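You operate a simulated robot arm through the tools that you are given. There is no shell and no other tool.

Carry out the task below with a simulated robot arm. There is one attempt and no reset: what you move stays moved.

JOB
Put things in order on the top of the long table. At the end: the black magnet stands on top of the white block; the red towel roll stands where the black magnet stood; the white carton from the top of the long table stands where the red towel roll stood; the orange bottle is on the green olive tin; whatever was shut is shut again. Leave all else as you found it, and nothing knocked over. Set down upright: orange bottle.

Only the result counts: the job must be done as asked and must still hold three seconds after the hand-in. Knocking over, shifting, dropping, spilling or breaking anything else fails it. Flat cloth is picked up by pressing the open fingertips on it (5 to 10 N) and closing them slowly along it; thin cloth reads only 2 to 8 mm in the jaws.

ROBOT AND FRAMES
A 6-joint arm with a two-finger parallel gripper, fixed in place. Base frame: the origin is at the foot of the arm, x ahead of it, y to its left, z up; the work surface is at about z = 860. Readings come in mm, degrees, newtons and seconds.
With the tool pointing down near the work surface it reaches from about 260 to 680 mm from the base axis. Its first joint turns from -66.0 to 66.0 degrees. Payload 2.9 kg.
The TCP is the grasp point between the finger pads, 30 mm short of the fingertips. In the tool frame z runs along the fingers and y along their closing line. The gripper opens to 110 mm. The fingers are 20 mm wide and 10 mm thick; the gripper's body (48 by 112 mm) begins 55 mm behind the TCP.
Orientation is that of the tool frame in the base frame, as [roll, pitch, yaw] about the fixed x, y, z axes, in that order (R = Rz(yaw) Ry(pitch) Rx(roll)). With the fingers straight down and closing along the base's y, the tool's x points along the base's -x, its y along +y and its z along -z.

CONTROLS
- The arm moves only by the tool play_rows. Its arguments are lists of equal length, an entry for each row: "xyz": the shift along the tool's x, y, z in mm, a list of three; "angular": the turn, a rotation vector about the tool's x, y, z in degrees, a list of three; "fingers": the gripper command, from -1 (shut) to 1 (fully open), values between in proportion. In form: {"xyz": [[x, y, z], ...], "angular": [[rx, ry, rz], ...], "fingers": [fingers, ...]}. A call has 1 to 20 rows; each row shifts and turns the commanded pose from where the row before left it, along the tool's axes as they then stand. Rows are played at 5 a second. More than 50 mm and 8.6 degrees between two rows, or a gripper value outside its range, and nothing of the call is played. A pose out of reach is approached as far as the arm can. The call stops where the force on the tool passes 40 N (or 10 N more than at its start, if that is more) or the arm is blocked; 0.2 s more then pass. Each finger travels about 108 mm/s and halts on what it meets, pressing with about 45 N; the grip force reading is that of the motor and also rises with nothing between the fingers. The clock runs only during rows and for 0.2 s after the last one: add rows that do not move to give the fingers time. It gives the time, the measured TCP pose, the force on the tool (base axes), the opening and the grip force at its end, in the units of the frame above (readings bear some noise), with the torque about the TCP (base axes, N m) and any sound that the robot's microphone picked up.
- Cameras (640 x 400 px; columns grow to the right, rows downward): "scene" is fixed at [66.4, 428.7, 1379.6]; the picture's right is [-0.85, -0.53, 0.00], its down [-0.32, 0.51, -0.80] and it looks along [0.43, -0.67, -0.60] (base axes); focal length 288 px, centre (320, 200). "wrist" rides on the gripper at [72, 17, -103] in the tool frame; the picture's right is [-0.23, 0.97, 0.00], its down [-0.76, -0.18, -0.62] and it looks along [-0.61, -0.14, 0.78] (tool axes); focal length 222 px, centre (320, 200). There is no depth. A picture from a camera that has moved, and an enlarged one, comes with that camera's place and axes in the base frame and with its lens.
- capture(camera): a new picture of that camera. The clock stands still meanwhile.
- enlarge(camera, box): a new picture of the part [left, top, right, bottom] of that camera's present view, enlarged. The clock stands still meanwhile.
- close_job(): hands the job in; it is judged then, once.

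Places have to be worked out from the pictures, the camera data and where the tool is seen. Open the gripper and draw the arm clear of the work before you hand the job in, unless the task says otherwise.

The tools are called as a command line: name --argument value ..., lists and objects as JSON in quotes. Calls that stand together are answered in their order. play_rows: Moves the arm, as the interface text tells. Its arguments: {"type":"object","properties":{"xyz":{"type":"array","items":{"type":"array","items":{"type":"number"}}},"angular":{"type":"array","items":{"type":"array","items":{"type":"number"}}},"fingers":{"type":"array","items":{"type":"number"}}},"required":["xyz","angular","fingers"]} The other tools are called the same way: capture (camera) takes a picture; enlarge (camera, box) takes an enlarged picture of a part of a camera's view; close_job () hands the job in.

At the start:

```text
time: 0.0
position: [448.7, -72.7, 1150.0]
tool_rot: [-180.0, 0.0, 180.0]
contact_force: [-0.9, -0.3, 0.4]
wrist_torque: [-0.01, 0.03, -0.01]
opening: 110.0
grasp_force: 0.0
```

scene: 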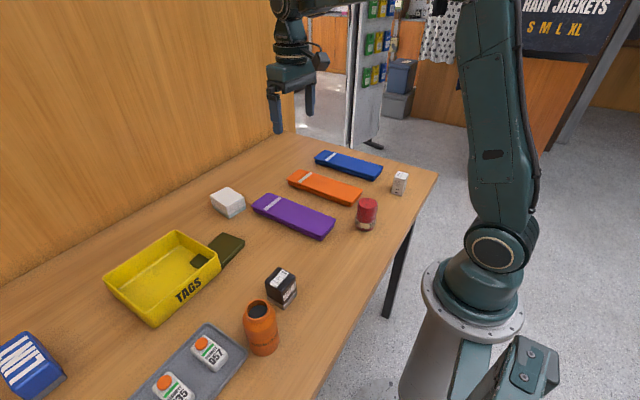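
wrist: 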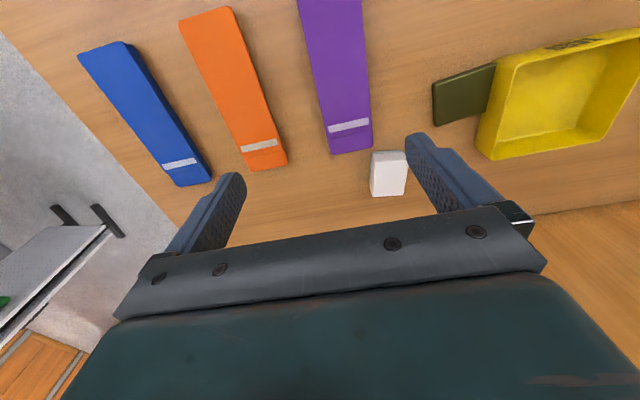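

I start by looking closely at the scene to identify the objects (white block, black magnet, red towel roll, white carton, orange bottle, green olive tin).

enlarge --camera "scene" --box '[200, 140, 440, 290]'

enlarge --camera "scene" --box '[80, 220, 320, 400]'

enlarge --camera "scene" --box '[0, 300, 160, 400]'

enlarge --camera "wrist" --box '[320, 0, 640, 200]'

```text
2.67 times, centred on (320, 215) of scene
camera zoom: at [66.4, 428.7, 1379.6], right [-0.85, -0.53, 0.0], down [-0.32, 0.51, -0.8], along [0.43, -0.67, -0.6], focal length 768 px, centre (320, 160)
```

zoom: 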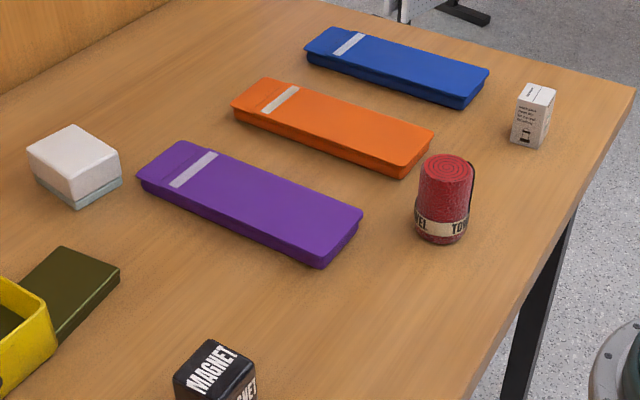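

```text
2.22 times, centred on (200, 310) of scene
camera zoom: at [66.4, 428.7, 1379.6], right [-0.85, -0.53, 0.0], down [-0.32, 0.51, -0.8], along [0.43, -0.67, -0.6], focal length 640 px, centre (587, -44)
```

zoom: 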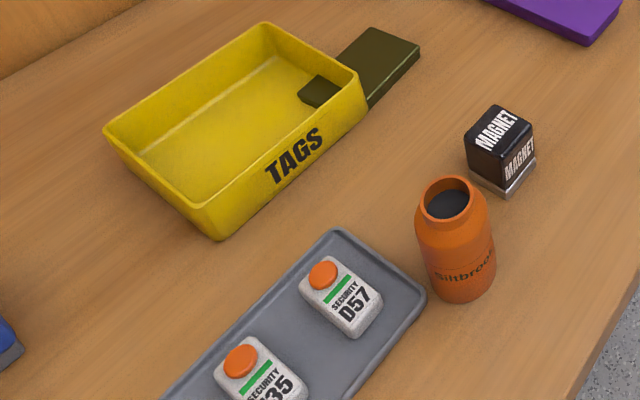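

```text
4.00 times, centred on (80, 350) of scene
camera zoom: at [66.4, 428.7, 1379.6], right [-0.85, -0.53, 0.0], down [-0.32, 0.51, -0.8], along [0.43, -0.67, -0.6], focal length 1152 px, centre (1280, -400)
```

zoom: 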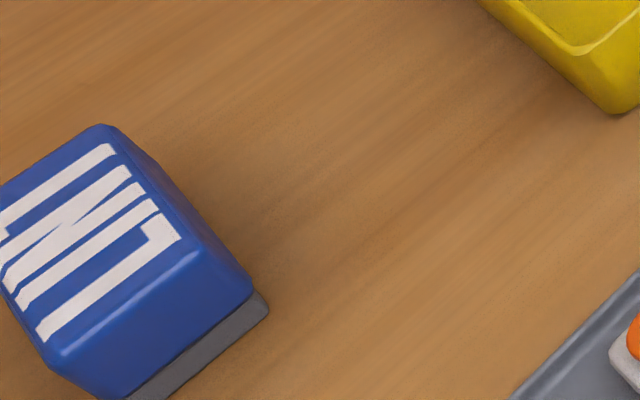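

```text
2.00 times, centred on (480, 100) of wrist
camera zoom: at [375.4, -55.6, 1254.6], right [0.23, 0.97, 0.0], down [0.76, -0.18, 0.62], along [0.61, -0.14, -0.78], focal length 444 px, centre (0, 400)
```

zoom: 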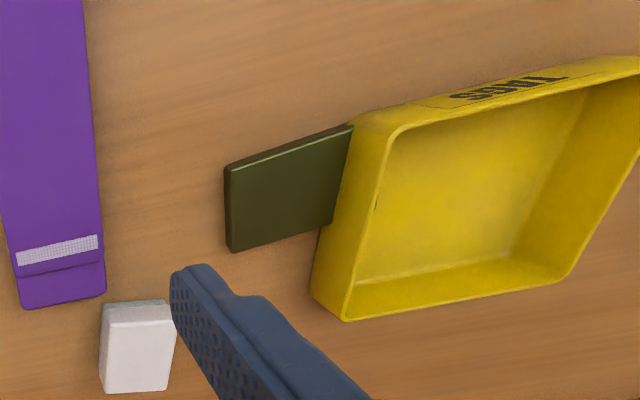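

The items are mostly identifiable; I zoom in further on the tin/bin junction, the magnet, the carton and the white block before moving.

enlarge --camera "scene" --box '[170, 220, 260, 280]'

enlarge --camera "scene" --box '[240, 255, 320, 365]'

enlarge --camera "scene" --box '[340, 160, 430, 240]'

enlarge --camera "scene" --box '[200, 180, 260, 225]'

enlarge --camera "scene" --box '[330, 0, 640, 200]'

```text
6.67 times, centred on (215, 250) of scene
camera zoom: at [66.4, 428.7, 1379.6], right [-0.85, -0.53, 0.0], down [-0.32, 0.51, -0.8], along [0.43, -0.67, -0.6], focal length 1920 px, centre (1020, -133)
```

zoom: 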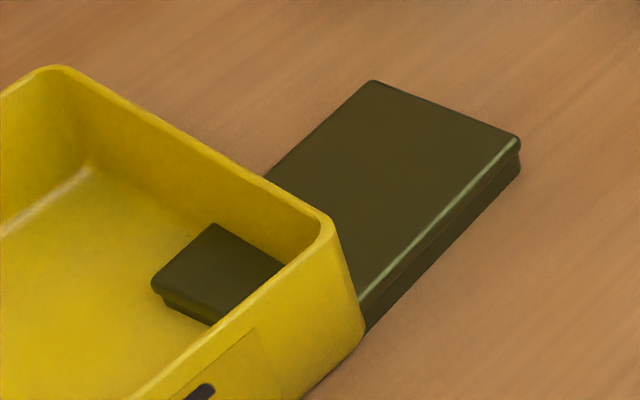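

```text
3.64 times, centred on (280, 310) of scene
camera zoom: at [66.4, 428.7, 1379.6], right [-0.85, -0.53, 0.0], down [-0.32, 0.51, -0.8], along [0.43, -0.67, -0.6], focal length 1047 px, centre (466, -200)
```

zoom: 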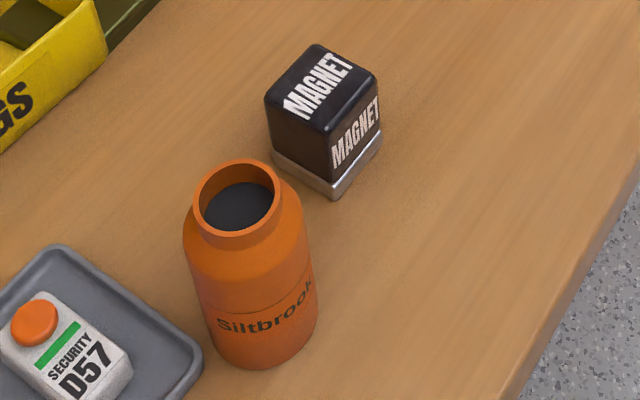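

```text
5.00 times, centred on (385, 200) of scene
camera zoom: at [66.4, 428.7, 1379.6], right [-0.85, -0.53, 0.0], down [-0.32, 0.51, -0.8], along [0.43, -0.67, -0.6], focal length 1440 px, centre (-5, 200)
```

zoom: 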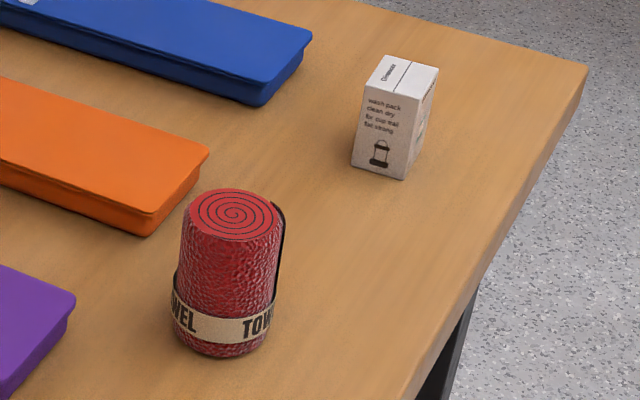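

```text
8.89 times, centred on (230, 202) of scene
camera zoom: at [66.4, 428.7, 1379.6], right [-0.85, -0.53, 0.0], down [-0.32, 0.51, -0.8], along [0.43, -0.67, -0.6], focal length 2559 px, centre (1120, 178)
```

zoom: 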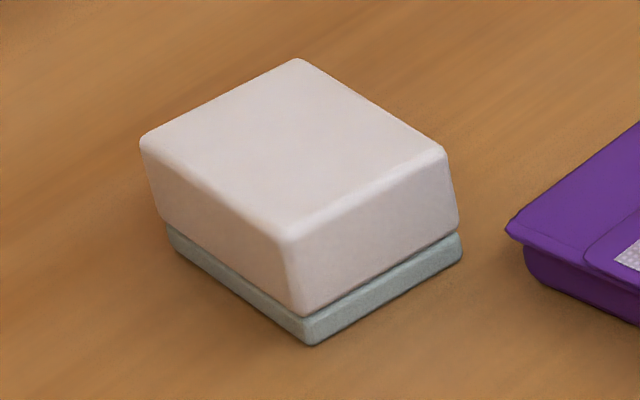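

```text
2.00 times, centred on (485, 100) of scene
camera zoom: at [66.4, 428.7, 1379.6], right [-0.85, -0.53, 0.0], down [-0.32, 0.51, -0.8], along [0.43, -0.67, -0.6], focal length 576 px, centre (-10, 400)
```

zoom: 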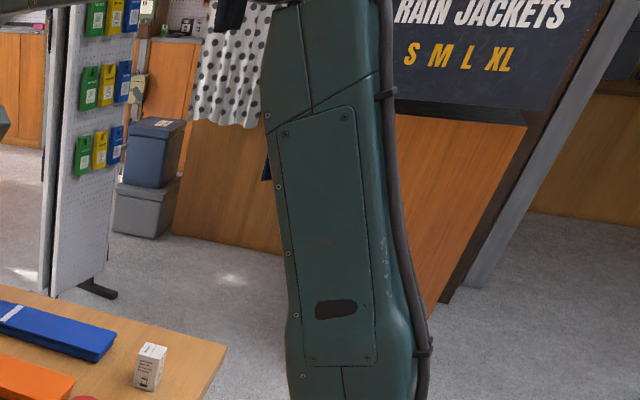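

The layout is clear: the magnet is near (327,172), bottle (294,265), towel roll (274,-121), carton (253,-320), white block (640,22) and olive tin (522,147). I turn the tool 90° so the fingers close along base x, and move high above the magnet for a closer look.

play_rows --xyz '[[0, 0, 0], [0, 0, 0], [0, 0, 0], [0, 0, 0], [0, 0, 0], [0, 0, 0], [0, 0, 0], [0, 0, 0], [0, 0, 0], [0, 0, 0], [0, 0, 0], [-34.96, 17.39, 0], [-34.96, 17.39, 0], [-34.96, 17.39, 0], [-34.96, 17.39, 0], [-34.96, 17.39, 0], [-34.96, 17.39, 0], [-34.96, 17.39, 0], [0, 0, 0]]' --angular '[[0, 0, -8.182], [0, 0, -8.182], [0, 0, -8.182], [0, 0, -8.182], [0, 0, -8.182], [0, 0, -8.182], [0, 0, -8.182], [0, 0, -8.182], [0, 0, -8.182], [0, 0, -8.182], [0, 0, -8.18], [0, 0, 0], [0, 0, 0], [0, 0, 0], [0, 0, 0], [0, 0, 0], [0, 0, 0], [0, 0, 0], [0, 0, 0]]' --fingers '[1, 1, 1, 1, 1, 1, 1, 1, 1, 1, 1, 1, 1, 1, 1, 1, 1, 1, 1]'

```text
time: 4.0
position: [325.4, 171.6, 1149.1]
tool_rot: [-180.0, -0.1, -90.0]
contact_force: [0.6, -0.4, -0.4]
wrist_torque: [-0.01, -0.01, 0.01]
opening: 109.9
grasp_force: 0.0
```

The tool is now above the magnet's estimated place; I take wrist and scene pictures.

capture --camera "wrist"

capture --camera "scene"

```text
taken
camera wrist: at [308.2, 100.2, 1251.8], right [-0.97, 0.23, 0.0], down [0.18, 0.76, 0.62], along [0.14, 0.61, -0.78], focal length 222 px, centre (320, 200)
```

wrist: 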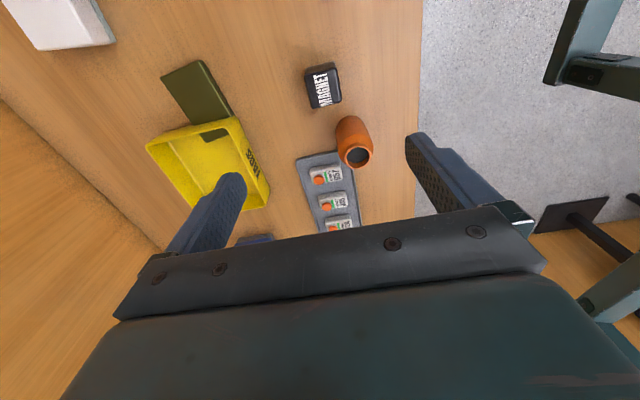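

```text
taken
```

scene: 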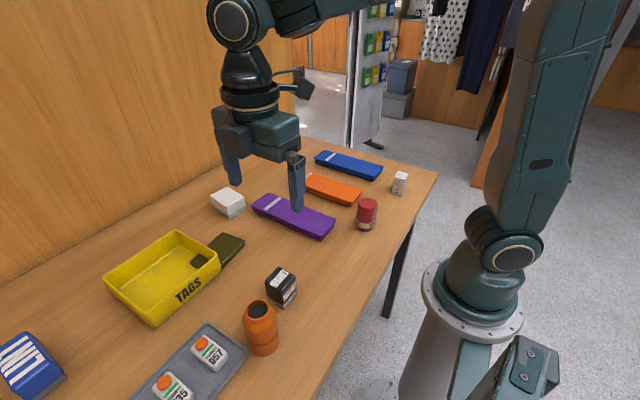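

I zoom in on the wrist view for the tin/bin and the magnet/bottle to refine positions.

enlarge --camera "wrist" --box '[130, 50, 290, 220]'

enlarge --camera "wrist" --box '[280, 50, 400, 240]'

```text
2.35 times, centred on (210, 135) of wrist
camera zoom: at [308.2, 100.2, 1251.8], right [-0.97, 0.23, 0.0], down [0.18, 0.76, 0.62], along [0.14, 0.61, -0.78], focal length 523 px, centre (579, 353)
```

zoom: 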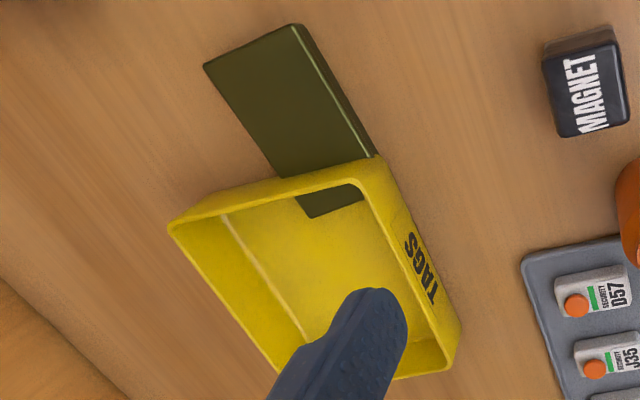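

```text
2.11 times, centred on (340, 145) of wrist
camera zoom: at [308.2, 100.2, 1251.8], right [-0.97, 0.23, 0.0], down [0.18, 0.76, 0.62], along [0.14, 0.61, -0.78], focal length 468 px, centre (278, 316)
```

zoom: 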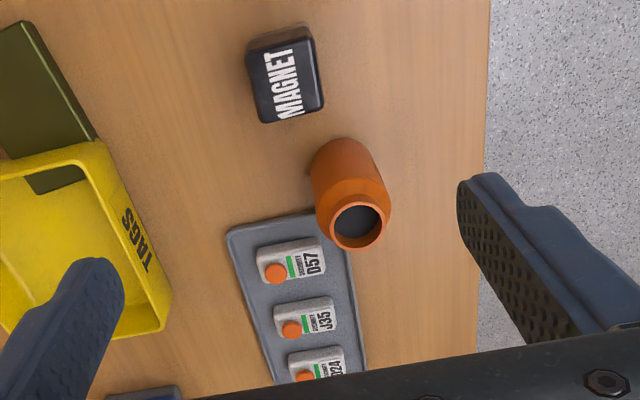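

The magnet is at about (321,170) with its top near z 918, edges aligned with the axes. I descend most of the way with the fingers straddling it along x and check.

play_rows --xyz '[[1.6, 4.4, 20], [0, 0, 40], [0, 0, 40], [0, 0, 40], [0, 0, 35], [0, 0, 25], [0, 0, 0]]' --angular '[[0, 0, 0], [0, 0, 0], [0, 0, 0], [0, 0, 0], [0, 0, 0], [0, 0, 0], [0, 0, 0]]' --fingers '[1, 1, 1, 1, 1, 1, 1]'

capture --camera "wrist"

capture --camera "scene"

```text
time: 5.6
position: [321.6, 169.0, 952.0]
tool_rot: [180.0, 0.0, -90.0]
contact_force: [0.3, 0.1, 0.5]
wrist_torque: [0.02, -0.01, -0.06]
opening: 109.9
grasp_force: 0.0
```

```text
taken
camera wrist: at [303.4, 97.7, 1054.7], right [-0.97, 0.23, 0.0], down [0.18, 0.76, 0.62], along [0.14, 0.61, -0.78], focal length 222 px, centre (320, 200)
```

wrist: 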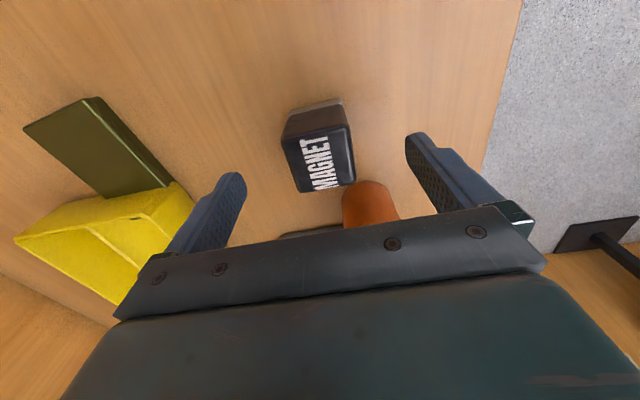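

```text
taken
```

scene: 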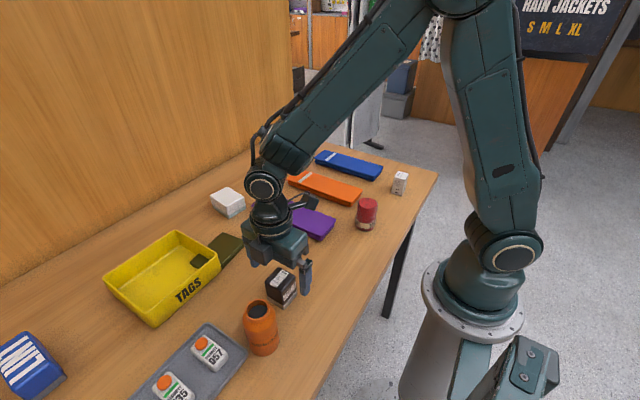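

Magnet centre comes out at (320.6,170.8), well centred between the fingers. I descend to grasp height (TCP z≈897) and pre-close to about 58 mm.

play_rows --xyz '[[-1.5, 0.5, 25], [0, 0, 20], [0, 0, 10], [0, 0, 0], [0, 0, 0], [0, 0, 0]]' --angular '[[0, 0, 0], [0, 0, 0], [0, 0, 0], [0, 0, 0], [0, 0, 0], [0, 0, 0]]' --fingers '[1, 1, 1, 0.5, 0.1, 0.1]'

capture --camera "wrist"

enlarge --camera "scene" --box '[220, 200, 340, 360]'

```text
time: 7.0
position: [319.4, 172.8, 895.8]
tool_rot: [-180.0, 0.0, -89.9]
contact_force: [-0.1, -0.8, 0.0]
wrist_torque: [-0.01, -0.02, 0.01]
opening: 60.5
grasp_force: 0.0
```

```text
taken
camera wrist: at [303.0, 99.9, 998.9], right [-0.97, 0.23, 0.0], down [0.18, 0.76, 0.62], along [0.14, 0.61, -0.78], focal length 222 px, centre (320, 200)
```

wrist: 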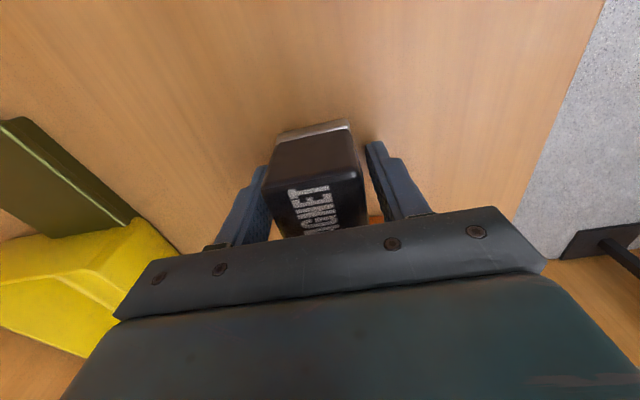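

```text
2.50 times, centred on (280, 280) of scene
camera zoom: at [66.4, 428.7, 1379.6], right [-0.85, -0.53, 0.0], down [-0.32, 0.51, -0.8], along [0.43, -0.67, -0.6], focal length 720 px, centre (420, 0)
```

zoom: 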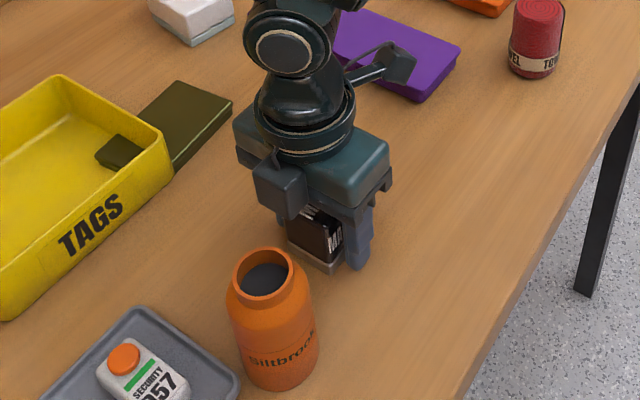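

The magnet sits squarely between the pads. I close the gripper and hold for the grip to settle.

play_rows --xyz '[[0, 0, 0], [0, 0, 0], [0, 0, 0], [0, 0, 0]]' --angular '[[0, 0, 0], [0, 0, 0], [0, 0, 0], [0, 0, 0]]' --fingers '[-0.1, -0.4, -1, -1]'

```text
time: 8.0
position: [319.6, 171.8, 896.2]
tool_rot: [180.0, 0.0, -90.0]
contact_force: [-1.1, 0.4, 0.0]
wrist_torque: [0.0, 0.02, 0.03]
opening: 45.8
grasp_force: 45.3
```

Gripped at 45.8 mm opening with 45 N. I lift slowly and check that it comes along.

play_rows --xyz '[[0, 0, -5], [0, 0, -10], [0, 0, -20], [0, 0, -30], [0, 0, -30], [0, 0, 0]]' --angular '[[0, 0, 0], [0, 0, 0], [0, 0, 0], [0, 0, 0], [0, 0, 0], [0, 0, 0]]' --fingers '[-1, -1, -1, -1, -1, -1]'

capture --camera "wrist"

capture --camera "scene"

```text
time: 9.4
position: [320.9, 172.3, 992.6]
tool_rot: [179.9, 0.0, -90.0]
contact_force: [0.1, 0.6, -1.1]
wrist_torque: [0.03, 0.02, 0.03]
opening: 46.0
grasp_force: 45.3
```

```text
taken
camera wrist: at [303.9, 98.5, 1095.4], right [-0.97, 0.23, 0.0], down [0.18, 0.76, 0.62], along [0.14, 0.61, -0.78], focal length 222 px, centre (320, 200)
```

wrist: 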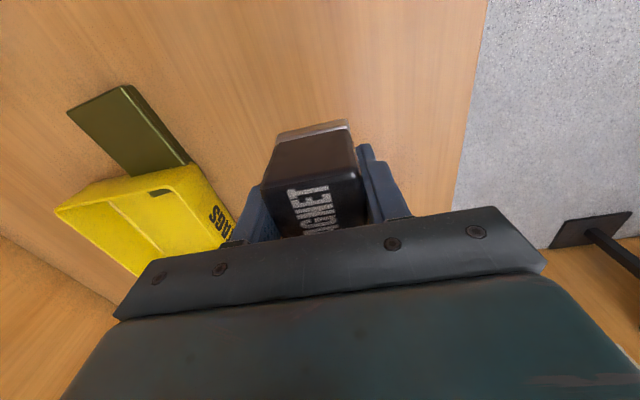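

```text
taken
```

scene: 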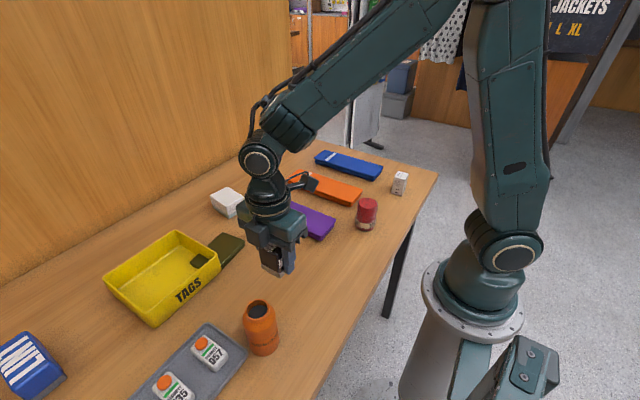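

The magnet came up with its base plate. I raise a bit more and travel to above the white block near (630,21).

play_rows --xyz '[[0, 0, -30], [0, 0, -20], [10, -20.6, 0], [17.6, -36, 0], [17.6, -36, 0], [17.6, -36, 0], [17.6, -36, 0], [17.6, -36, 0], [17.6, -36, 0], [17.6, -36, 0], [17.6, -36, 0], [0, 0, 0], [0, 0, 0]]' --angular '[[0, 0, 0], [0, 0, 0], [0, 0, 0], [0, 0, 0], [0, 0, 0], [0, 0, 0], [0, 0, 0], [0, 0, 0], [0, 0, 0], [0, 0, 0], [0, 0, 0], [0, 0, 0], [0, 0, 0]]' --fingers '[-1, -1, -1, -1, -1, -1, -1, -1, -1, -1, -1, -1, -1]'

capture --camera "wrist"

capture --camera "scene"

```text
time: 12.2
position: [631.2, 22.0, 1044.1]
tool_rot: [-180.0, 0.0, -89.9]
contact_force: [0.3, 0.7, -1.7]
wrist_torque: [0.01, 0.01, 0.04]
opening: 45.3
grasp_force: 44.8
```

```text
taken
camera wrist: at [612.9, -50.7, 1147.6], right [-0.97, 0.23, 0.0], down [0.18, 0.76, 0.62], along [0.14, 0.61, -0.78], focal length 222 px, centre (320, 200)
```

wrist: 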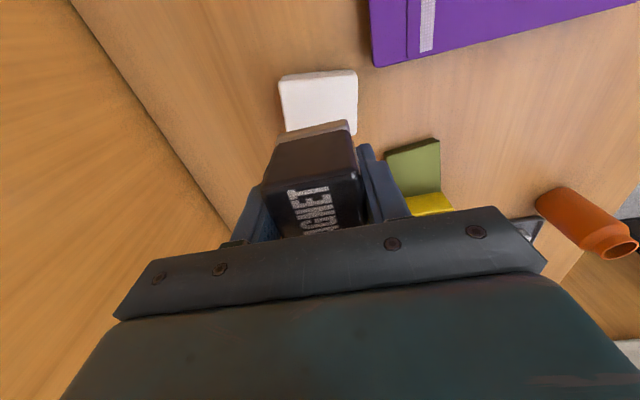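

```text
taken
```

scene: 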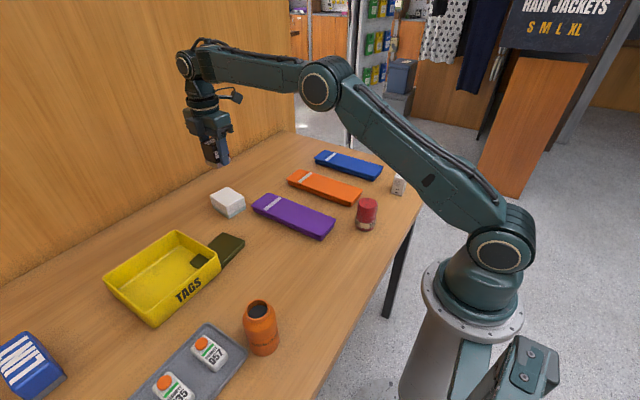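

I zoom in on the block in the wrist view to refine the target under the magnet.

enlarge --camera "wrist" --box '[240, 50, 400, 150]'

enlarge --camera "scene" --box '[170, 100, 270, 225]'

```text
4.00 times, centred on (320, 100) of wrist
camera zoom: at [612.9, -50.7, 1147.6], right [-0.97, 0.23, 0.0], down [0.18, 0.76, 0.62], along [0.14, 0.61, -0.78], focal length 888 px, centre (320, 600)
```

zoom: 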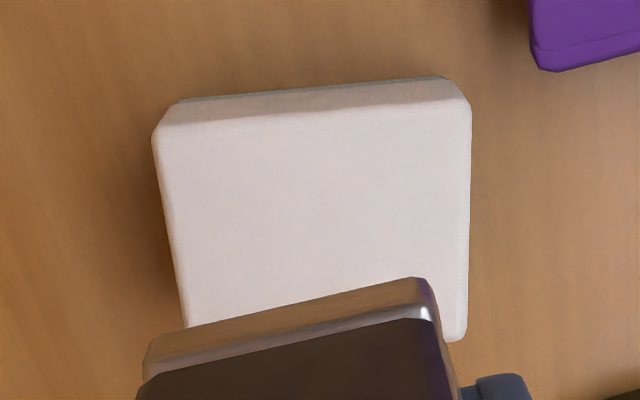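

```text
3.20 times, centred on (220, 162) of scene
camera zoom: at [66.5, 428.7, 1379.6], right [-0.85, -0.53, 0.0], down [-0.32, 0.51, -0.8], along [0.43, -0.67, -0.6], focal length 921 px, centre (640, 320)
```

zoom: 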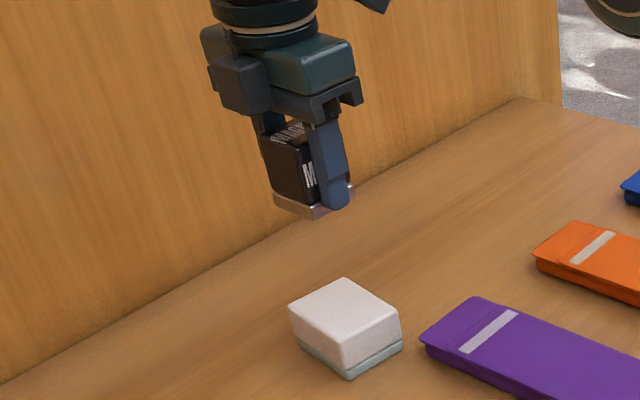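

Block centre computes to (630,22) with its top about z 899. I lower the magnet to about 12 mm above it first.

play_rows --xyz '[[-1, 1, 30], [0, 0, 35], [0, 0, 20], [0, 0, 10], [0, 0, 0]]' --angular '[[0, 0, 0], [0, 0, 0], [0, 0, 0], [0, 0, 0], [0, 0, 0]]' --fingers '[-1, -1, -1, -1, -1]'

enlarge --camera "scene" --box '[180, 130, 280, 230]'

capture --camera "wrist"

```text
time: 13.4
position: [629.9, 20.8, 947.1]
tool_rot: [-180.0, 0.0, -90.0]
contact_force: [-0.4, -0.5, -0.9]
wrist_torque: [0.01, 0.03, 0.0]
opening: 45.9
grasp_force: 44.6
```

```text
4.00 times, centred on (230, 180) of scene
camera zoom: at [66.5, 428.7, 1379.6], right [-0.85, -0.53, 0.0], down [-0.32, 0.51, -0.8], along [0.43, -0.67, -0.6], focal length 1152 px, centre (680, 280)
```

zoom: 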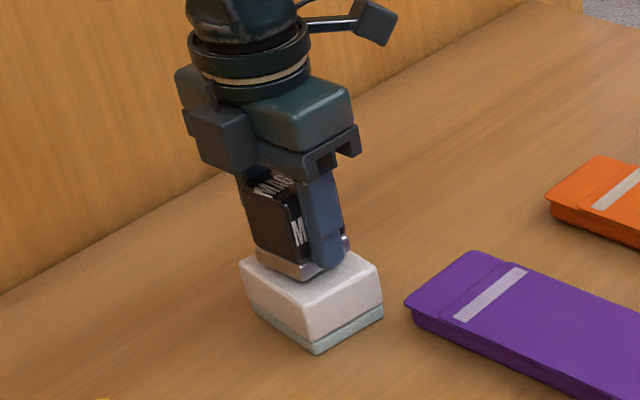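

```text
taken
camera wrist: at [612.2, -50.0, 1050.5], right [-0.97, 0.23, 0.0], down [0.18, 0.76, 0.62], along [0.14, 0.61, -0.78], focal length 222 px, centre (320, 200)
```

wrist: 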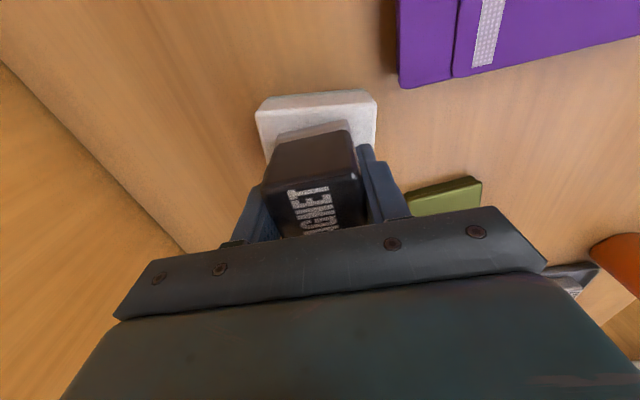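

Alignment looks good from both views (magnet within the block's top). I lower gently in small steps, watching the force.

play_rows --xyz '[[0, 0, 3], [0, 0, 3], [0, 0, 2], [0, 0, 0]]' --angular '[[0, 0, 0], [0, 0, 0], [0, 0, 0], [0, 0, 0]]' --fingers '[-1, -1, -1, -1]'

```text
time: 14.4
position: [628.8, 22.2, 941.4]
tool_rot: [-179.7, -0.1, -90.0]
contact_force: [-4.2, -1.5, 20.4]
wrist_torque: [-0.13, 0.49, -0.03]
opening: 45.5
grasp_force: 45.3
```

Contact at TCP z≈941 with 20 N. I back off by 2 mm to relieve the pressing before releasing.

play_rows --xyz '[[0, 0, -1.5], [0, 0, 0]]' --angular '[[0, 0, 0], [0, 0, 0]]' --fingers '[-1, -1]'

enlarge --camera "scene" --box '[190, 150, 270, 230]'

enlarge --camera "wrist" --box '[220, 70, 420, 250]'

```text
time: 15.0
position: [629.8, 23.0, 940.4]
tool_rot: [-179.8, 0.1, -90.0]
contact_force: [3.3, -1.2, 17.8]
wrist_torque: [-0.08, 0.05, 0.0]
opening: 45.6
grasp_force: 45.2
```

```text
5.00 times, centred on (230, 190) of scene
camera zoom: at [66.2, 428.7, 1379.6], right [-0.85, -0.53, 0.0], down [-0.32, 0.51, -0.8], along [0.43, -0.67, -0.6], focal length 1440 px, centre (770, 250)
```

zoom: 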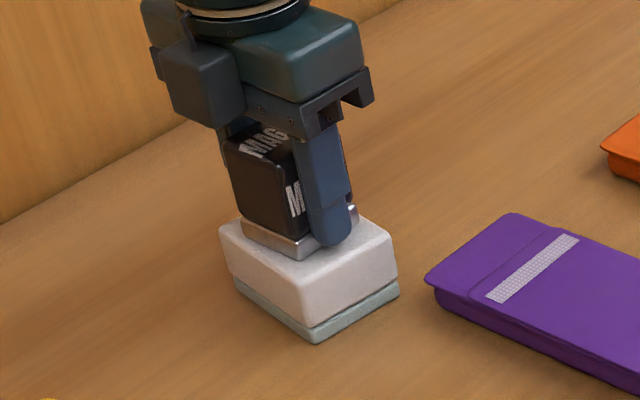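

```text
2.22 times, centred on (320, 160) of wrist
camera zoom: at [611.8, -49.7, 1044.6], right [-0.97, 0.23, 0.0], down [0.18, 0.76, 0.62], along [0.14, 0.61, -0.78], focal length 494 px, centre (320, 289)
```

zoom: 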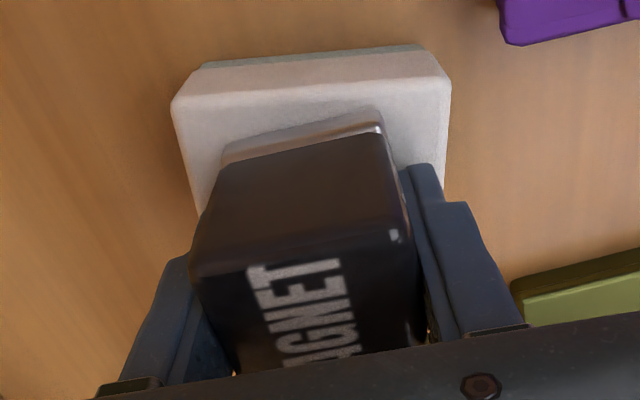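

The magnet is well inside the block's top. The press is still 18 N, so I back off a bit more.

play_rows --xyz '[[0, 0, -1], [0, 0, 0], [0, 0, 0]]' --angular '[[0, 0, 0], [0, 0, 0], [0, 0, 0]]' --fingers '[-1, -1, -1]'

```text
time: 15.8
position: [628.1, 23.2, 941.8]
tool_rot: [180.0, 0.1, -90.0]
contact_force: [4.3, -0.4, 14.3]
wrist_torque: [-0.06, -0.2, 0.0]
opening: 45.8
grasp_force: 45.1
```

Still 14 N; I raise another 1.5 mm in small steps.

play_rows --xyz '[[0, 0, -0.7], [0, 0, -0.8], [0, 0, 0]]' --angular '[[0, 0, 0], [0, 0, 0], [0, 0, 0]]' --fingers '[-1, -1, -1]'

```text
time: 16.6
position: [628.3, 23.6, 940.8]
tool_rot: [179.7, 0.0, -89.9]
contact_force: [2.6, -0.5, 5.1]
wrist_torque: [0.0, -0.21, -0.01]
opening: 45.8
grasp_force: 45.0
```

Force is down to 5 N, the magnet resting on the block. I open the fingers modestly and pause.

play_rows --xyz '[[0, 0, 0], [0, 0, 0], [0, 0, 0], [0, 0, 0]]' --angular '[[0, 0, 0], [0, 0, 0], [0, 0, 0], [0, 0, 0]]' --fingers '[-0.12, -0.02, 0.1, 0.2]'

enlarge --camera "wrist" --box '[220, 70, 420, 250]'

```text
time: 17.6
position: [628.3, 22.9, 942.4]
tool_rot: [-180.0, 0.0, -90.0]
contact_force: [-0.5, -0.1, -0.5]
wrist_torque: [0.0, 0.0, -0.02]
opening: 66.1
grasp_force: 0.0
```

```text
2.22 times, centred on (320, 160) of wrist
camera zoom: at [611.2, -49.4, 1045.6], right [-0.97, 0.23, 0.0], down [0.18, 0.76, 0.62], along [0.14, 0.61, -0.78], focal length 494 px, centre (320, 289)
```

zoom: 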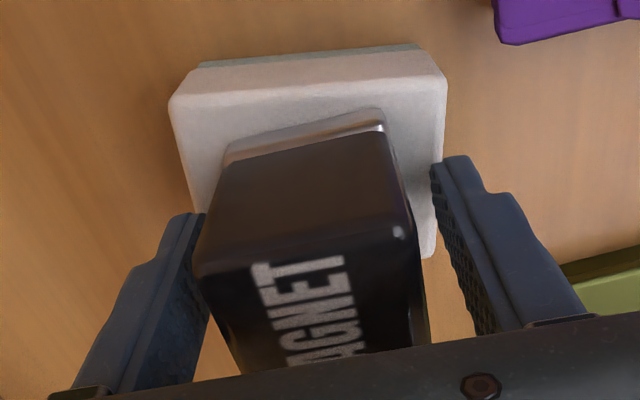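

Released cleanly. I open a little more and rise straight up, then verify the magnet stands.

play_rows --xyz '[[0, 0, 0], [0, 0, -10], [0, 0, -25], [0, 0, -40], [0, 0, -45], [0, 0, 0]]' --angular '[[0, 0, 0], [0, 0, 0], [0, 0, 0], [0, 0, 0], [0, 0, 0], [0, 0, 0]]' --fingers '[0.5, 0.5, 0.5, 0.5, 0.5, 0.5]'

enlarge --camera "scene" --box '[190, 120, 280, 230]'

capture --camera "wrist"

```text
time: 19.0
position: [628.9, 21.8, 1063.5]
tool_rot: [179.9, 0.0, -90.0]
contact_force: [0.2, -0.3, 0.0]
wrist_torque: [0.01, -0.02, 0.01]
opening: 82.6
grasp_force: 0.0
```

```text
3.64 times, centred on (235, 175) of scene
camera zoom: at [66.4, 428.7, 1379.6], right [-0.85, -0.53, 0.0], down [-0.32, 0.51, -0.8], along [0.43, -0.67, -0.6], focal length 1047 px, centre (629, 291)
```

zoom: 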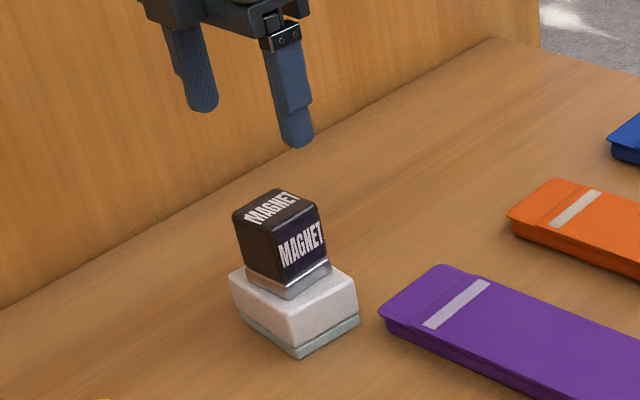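

```text
taken
camera wrist: at [612.1, -50.6, 1167.4], right [-0.97, 0.23, 0.0], down [0.18, 0.76, 0.62], along [0.14, 0.61, -0.78], focal length 222 px, centre (320, 200)
```

wrist: 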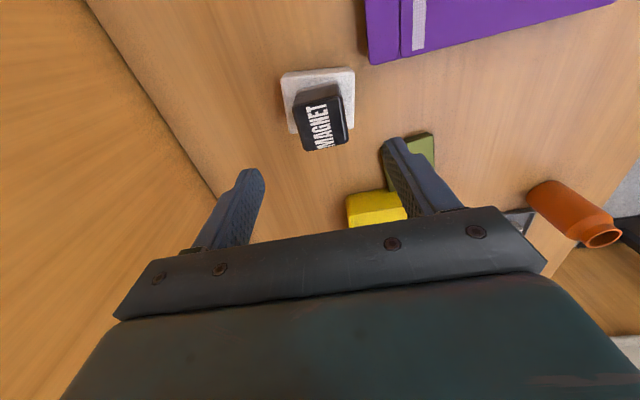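

The magnet stands squarely on the white block. Next I travel to above the red towel roll (about (270,-122)).

play_rows --xyz '[[14.38, 35.84, 0], [14.38, 35.84, 0], [14.38, 35.84, 0], [14.38, 35.84, 0], [14.38, 35.84, 0], [14.38, 35.84, 0], [14.38, 35.84, 0], [14.38, 35.84, 0], [14.38, 35.84, 0], [14.38, 35.84, 0], [0, 0, 0], [0, 0, 0]]' --angular '[[0, 0, 0], [0, 0, 0], [0, 0, 0], [0, 0, 0], [0, 0, 0], [0, 0, 0], [0, 0, 0], [0, 0, 0], [0, 0, 0], [0, 0, 0], [0, 0, 0], [0, 0, 0]]' --fingers '[0.6, 0.6, 0.6, 0.6, 0.6, 0.6, 0.6, 0.6, 0.6, 0.6, 0.6, 0.6]'

capture --camera "wrist"

capture --camera "scene"

```text
time: 21.6
position: [269.4, -122.8, 1063.3]
tool_rot: [-180.0, 0.0, -90.0]
contact_force: [0.3, -0.2, 0.2]
wrist_torque: [-0.02, -0.03, 0.03]
opening: 88.0
grasp_force: 0.0
```

```text
taken
camera wrist: at [252.6, -195.0, 1166.3], right [-0.97, 0.23, 0.0], down [0.18, 0.76, 0.62], along [0.14, 0.61, -0.78], focal length 222 px, centre (320, 200)
```

wrist: 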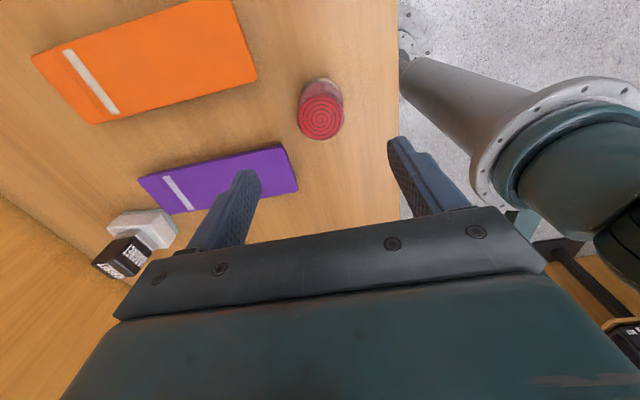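

```text
taken
```

scene: 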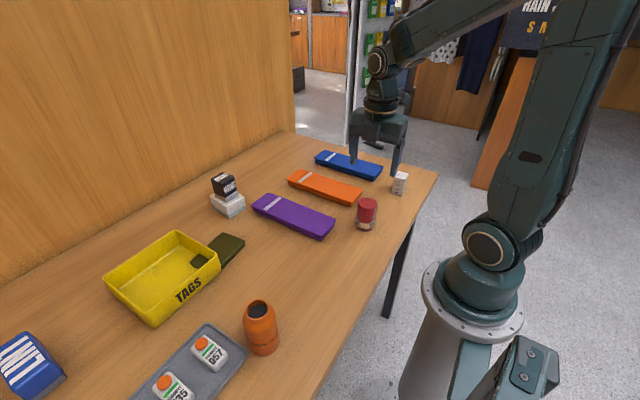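

I zoom in for a precise fix on the roll's top centre.

enlarge --camera "wrist" --box '[270, 60, 380, 150]'

enlarge --camera "scene" --box '[330, 120, 430, 240]'

```text
4.44 times, centred on (325, 105) of wrist
camera zoom: at [252.6, -195.0, 1166.3], right [-0.97, 0.23, 0.0], down [0.18, 0.76, 0.62], along [0.14, 0.61, -0.78], focal length 987 px, centre (298, 622)
```

zoom: 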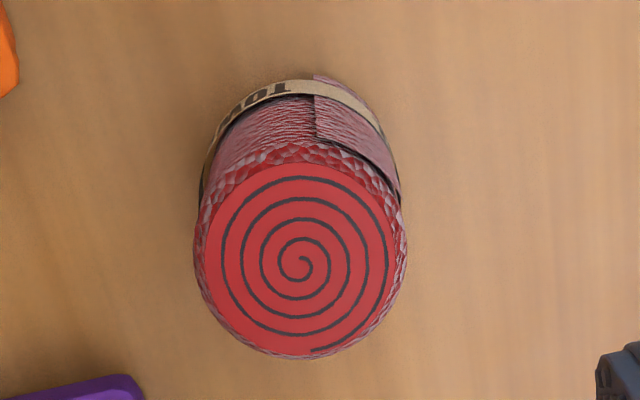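

```text
3.33 times, centred on (380, 180) of scene
camera zoom: at [66.4, 428.7, 1379.6], right [-0.85, -0.53, 0.0], down [-0.32, 0.51, -0.8], along [0.43, -0.67, -0.6], focal length 960 px, centre (120, 267)
```

zoom: 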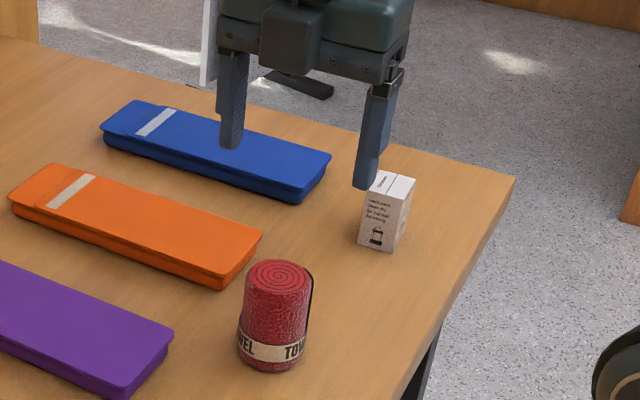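

Roll centre is (269.5,-121.5). I descend to straddle it, checking the force.

play_rows --xyz '[[-1.2, 0, 30], [0, 0, 40], [0, 0, 40], [0, 0, 30], [0, 0, 16], [0, 0, 10], [0, 0, 0]]' --angular '[[0, 0, 0], [0, 0, 0], [0, 0, 0], [0, 0, 0], [0, 0, 0], [0, 0, 0], [0, 0, 0]]' --fingers '[0.6, 0.6, 0.6, 0.6, 0.6, 0.6, 0.6]'

capture --camera "wrist"

enlarge --camera "scene" --box '[320, 140, 420, 250]'

```text
time: 23.2
position: [271.3, -120.8, 896.1]
tool_rot: [180.0, 0.0, -89.9]
contact_force: [0.0, -0.2, 0.3]
wrist_torque: [0.03, 0.01, -0.03]
opening: 87.7
grasp_force: 0.0
```

```text
taken
camera wrist: at [253.9, -192.7, 999.0], right [-0.97, 0.23, 0.0], down [0.18, 0.76, 0.62], along [0.14, 0.61, -0.78], focal length 222 px, centre (320, 200)
```

wrist: 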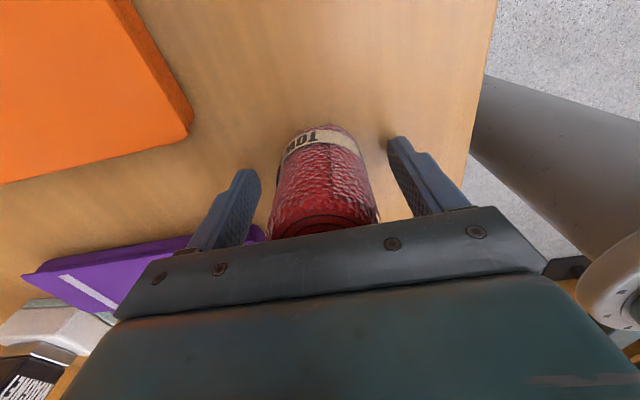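

```text
3.64 times, centred on (370, 195) of scene
camera zoom: at [66.4, 428.7, 1379.6], right [-0.85, -0.53, 0.0], down [-0.32, 0.51, -0.8], along [0.43, -0.67, -0.6], focal length 1047 px, centre (138, 218)
```

zoom: 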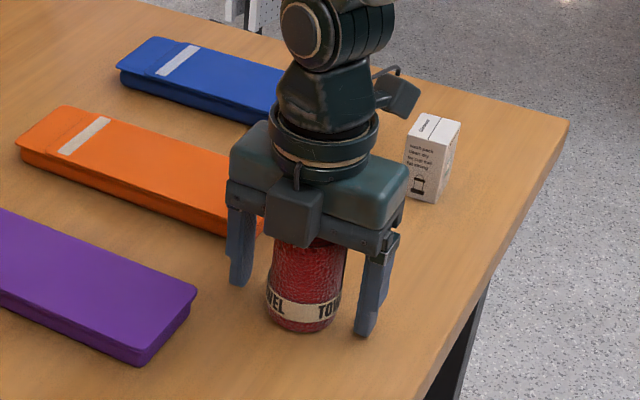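

The roll is centred between the fingers with clearance below the gripper body. I close gently and grip.

play_rows --xyz '[[0, 0, 0], [0, 0, 0], [0, 0, 0], [0, 0, 0], [0, 0, 0]]' --angular '[[0, 0, 0], [0, 0, 0], [0, 0, 0], [0, 0, 0], [0, 0, 0]]' --fingers '[0.25, 0.1, -0.05, -0.4, -1]'

```text
time: 24.4
position: [271.7, -120.9, 895.7]
tool_rot: [180.0, 0.1, -90.0]
contact_force: [-1.1, 0.0, 2.1]
wrist_torque: [-0.01, 0.01, -0.02]
opening: 48.7
grasp_force: 45.3
```

Gripped at 48.7 mm with 45 N. I lift slowly and check.

play_rows --xyz '[[0, 0, -4], [0, 0, -8], [0, 0, -20], [0, 0, -30], [0, 0, 0]]' --angular '[[0, 0, 0], [0, 0, 0], [0, 0, 0], [0, 0, 0], [0, 0, 0]]' --fingers '[-1, -1, -1, -1, -1]'

enlarge --camera "scene" --box '[320, 120, 420, 250]'

capture --camera "wrist"

```text
time: 25.6
position: [271.0, -122.3, 959.1]
tool_rot: [-180.0, 0.0, -89.9]
contact_force: [-0.1, -0.1, -1.2]
wrist_torque: [0.0, 0.0, -0.01]
opening: 48.8
grasp_force: 44.5
```

```text
3.08 times, centred on (370, 185) of scene
camera zoom: at [66.4, 428.7, 1379.6], right [-0.85, -0.53, 0.0], down [-0.32, 0.51, -0.8], along [0.43, -0.67, -0.6], focal length 886 px, centre (166, 246)
```

zoom: 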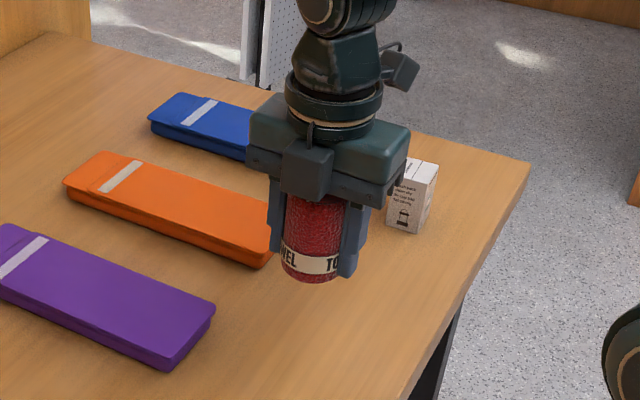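

```text
taken
camera wrist: at [253.4, -193.8, 1062.9], right [-0.97, 0.23, 0.0], down [0.18, 0.76, 0.62], along [0.14, 0.61, -0.78], focal length 222 px, centre (320, 200)
```

wrist: 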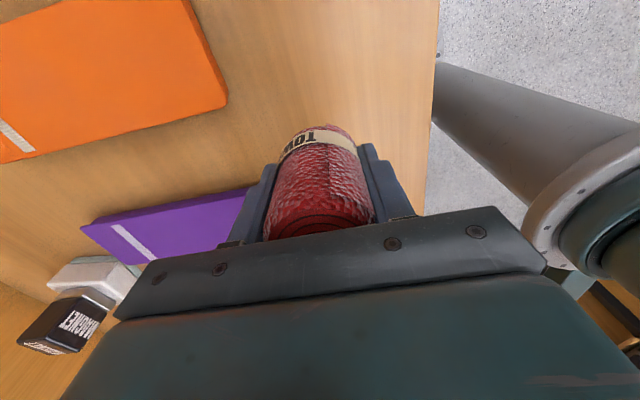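

The roll is lifted upright. I raise it and carry it to above the magnet's former place (321,171).

play_rows --xyz '[[0, 0, -25], [0, 0, -25], [-20, -3.4, 0], [-37, -6.3, 0], [-37, -6.3, 0], [-37, -6.3, 0], [-37, -6.3, 0], [-37, -6.3, 0], [-37, -6.3, 0], [-37, -6.3, 0], [-14, -2.5, 0], [0, 0, 0], [0, 0, 0]]' --angular '[[0, 0, 0], [0, 0, 0], [0, 0, 0], [0, 0, 0], [0, 0, 0], [0, 0, 0], [0, 0, 0], [0, 0, 0], [0, 0, 0], [0, 0, 0], [0, 0, 0], [0, 0, 0], [0, 0, 0]]' --fingers '[-1, -1, -1, -1, -1, -1, -1, -1, -1, -1, -1, -1, -1]'

capture --camera "scene"

capture --camera "wrist"

```text
time: 28.4
position: [321.3, 172.9, 1008.3]
tool_rot: [-179.9, -0.1, -90.1]
contact_force: [0.0, 0.8, -1.1]
wrist_torque: [-0.04, 0.0, 0.01]
opening: 48.6
grasp_force: 45.2
```

```text
taken
```

scene: 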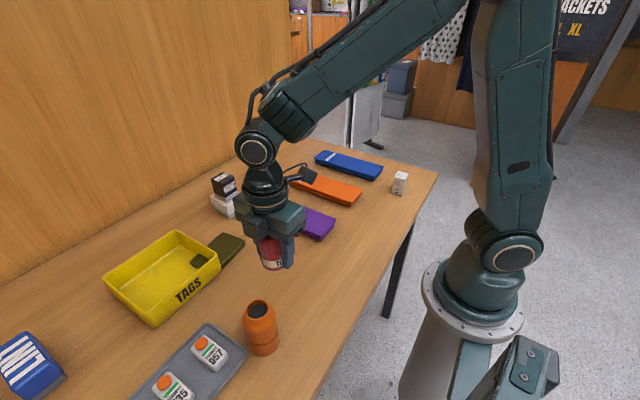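

```text
taken
camera wrist: at [304.6, 100.7, 1112.4], right [-0.97, 0.23, 0.0], down [0.18, 0.76, 0.62], along [0.14, 0.61, -0.78], focal length 222 px, centre (320, 200)
```

wrist: 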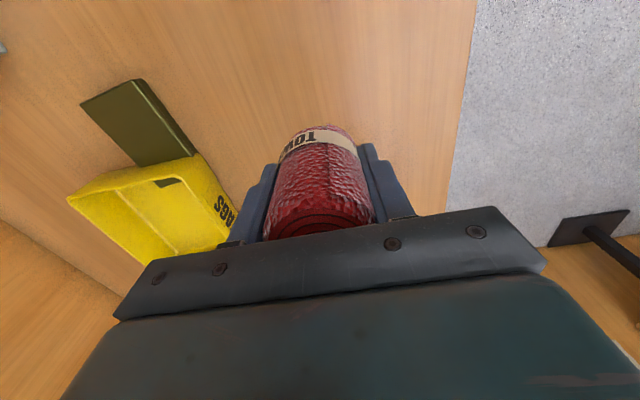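

Over the magnet's old spot. I descend to about 4 mm above the expected set-down height.

play_rows --xyz '[[1, 0.3, 30], [0, 0, 35], [0, 0, 25], [0, 0, 12], [0, 0, 5], [0, 0, 0]]' --angular '[[0, 0, 0], [0, 0, 0], [0, 0, 0], [0, 0, 0], [0, 0, 0], [0, 0, 0]]' --fingers '[-1, -1, -1, -1, -1, -1]'

```text
time: 29.8
position: [321.8, 172.1, 901.6]
tool_rot: [180.0, 0.0, -90.0]
contact_force: [-0.1, 0.1, -1.7]
wrist_torque: [0.02, -0.01, -0.02]
opening: 48.7
grasp_force: 44.6
```

No contact yet at z≈901. I step down gently toward 897.

play_rows --xyz '[[0, 0, 1.5], [0, 0, 1.5], [0, 0, 1], [0, 0, 0]]' --angular '[[0, 0, 0], [0, 0, 0], [0, 0, 0], [0, 0, 0]]' --fingers '[-1, -1, -1, -1]'

```text
time: 30.8
position: [319.4, 171.2, 897.0]
tool_rot: [-180.0, 0.1, -90.0]
contact_force: [-0.4, -0.1, -0.9]
wrist_torque: [-0.01, -0.02, -0.02]
opening: 48.7
grasp_force: 44.9
```

play_rows --xyz '[[0, 0, 0.8], [0, 0, 0.7], [0, 0, 0]]' --angular '[[0, 0, 0], [0, 0, 0], [0, 0, 0]]' --fingers '[-1, -1, -1]'

```text
time: 31.6
position: [320.5, 171.5, 897.3]
tool_rot: [-180.0, 0.0, -90.0]
contact_force: [-1.9, -1.6, 7.0]
wrist_torque: [-0.07, 0.1, 0.04]
opening: 48.9
grasp_force: 45.6
```

Contact at 7 N, so the roll stands on the table. I open the fingers slowly.

play_rows --xyz '[[0, 0, 0], [0, 0, 0], [0, 0, 0], [0, 0, 0], [0, 0, 0]]' --angular '[[0, 0, 0], [0, 0, 0], [0, 0, 0], [0, 0, 0], [0, 0, 0]]' --fingers '[-0.08, 0.02, 0.15, 0.4, 0.6]'

capture --camera "wrist"

```text
time: 32.8
position: [321.2, 171.9, 894.7]
tool_rot: [-180.0, -0.1, -90.0]
contact_force: [-0.3, 0.2, 0.5]
wrist_torque: [-0.01, 0.01, 0.01]
opening: 87.9
grasp_force: 0.0
```

```text
taken
camera wrist: at [304.0, 99.3, 999.2], right [-0.97, 0.23, 0.0], down [0.18, 0.76, 0.62], along [0.14, 0.61, -0.78], focal length 222 px, centre (320, 200)
```

wrist: 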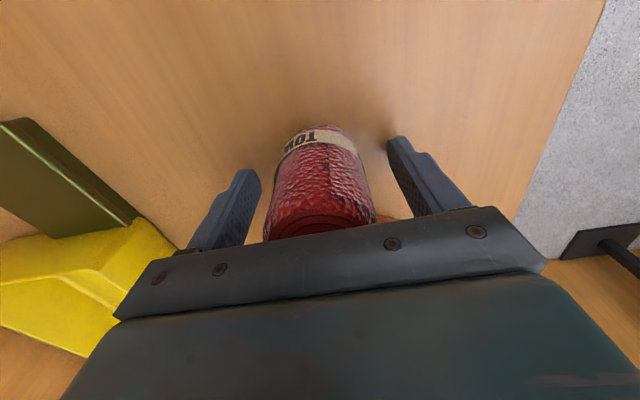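

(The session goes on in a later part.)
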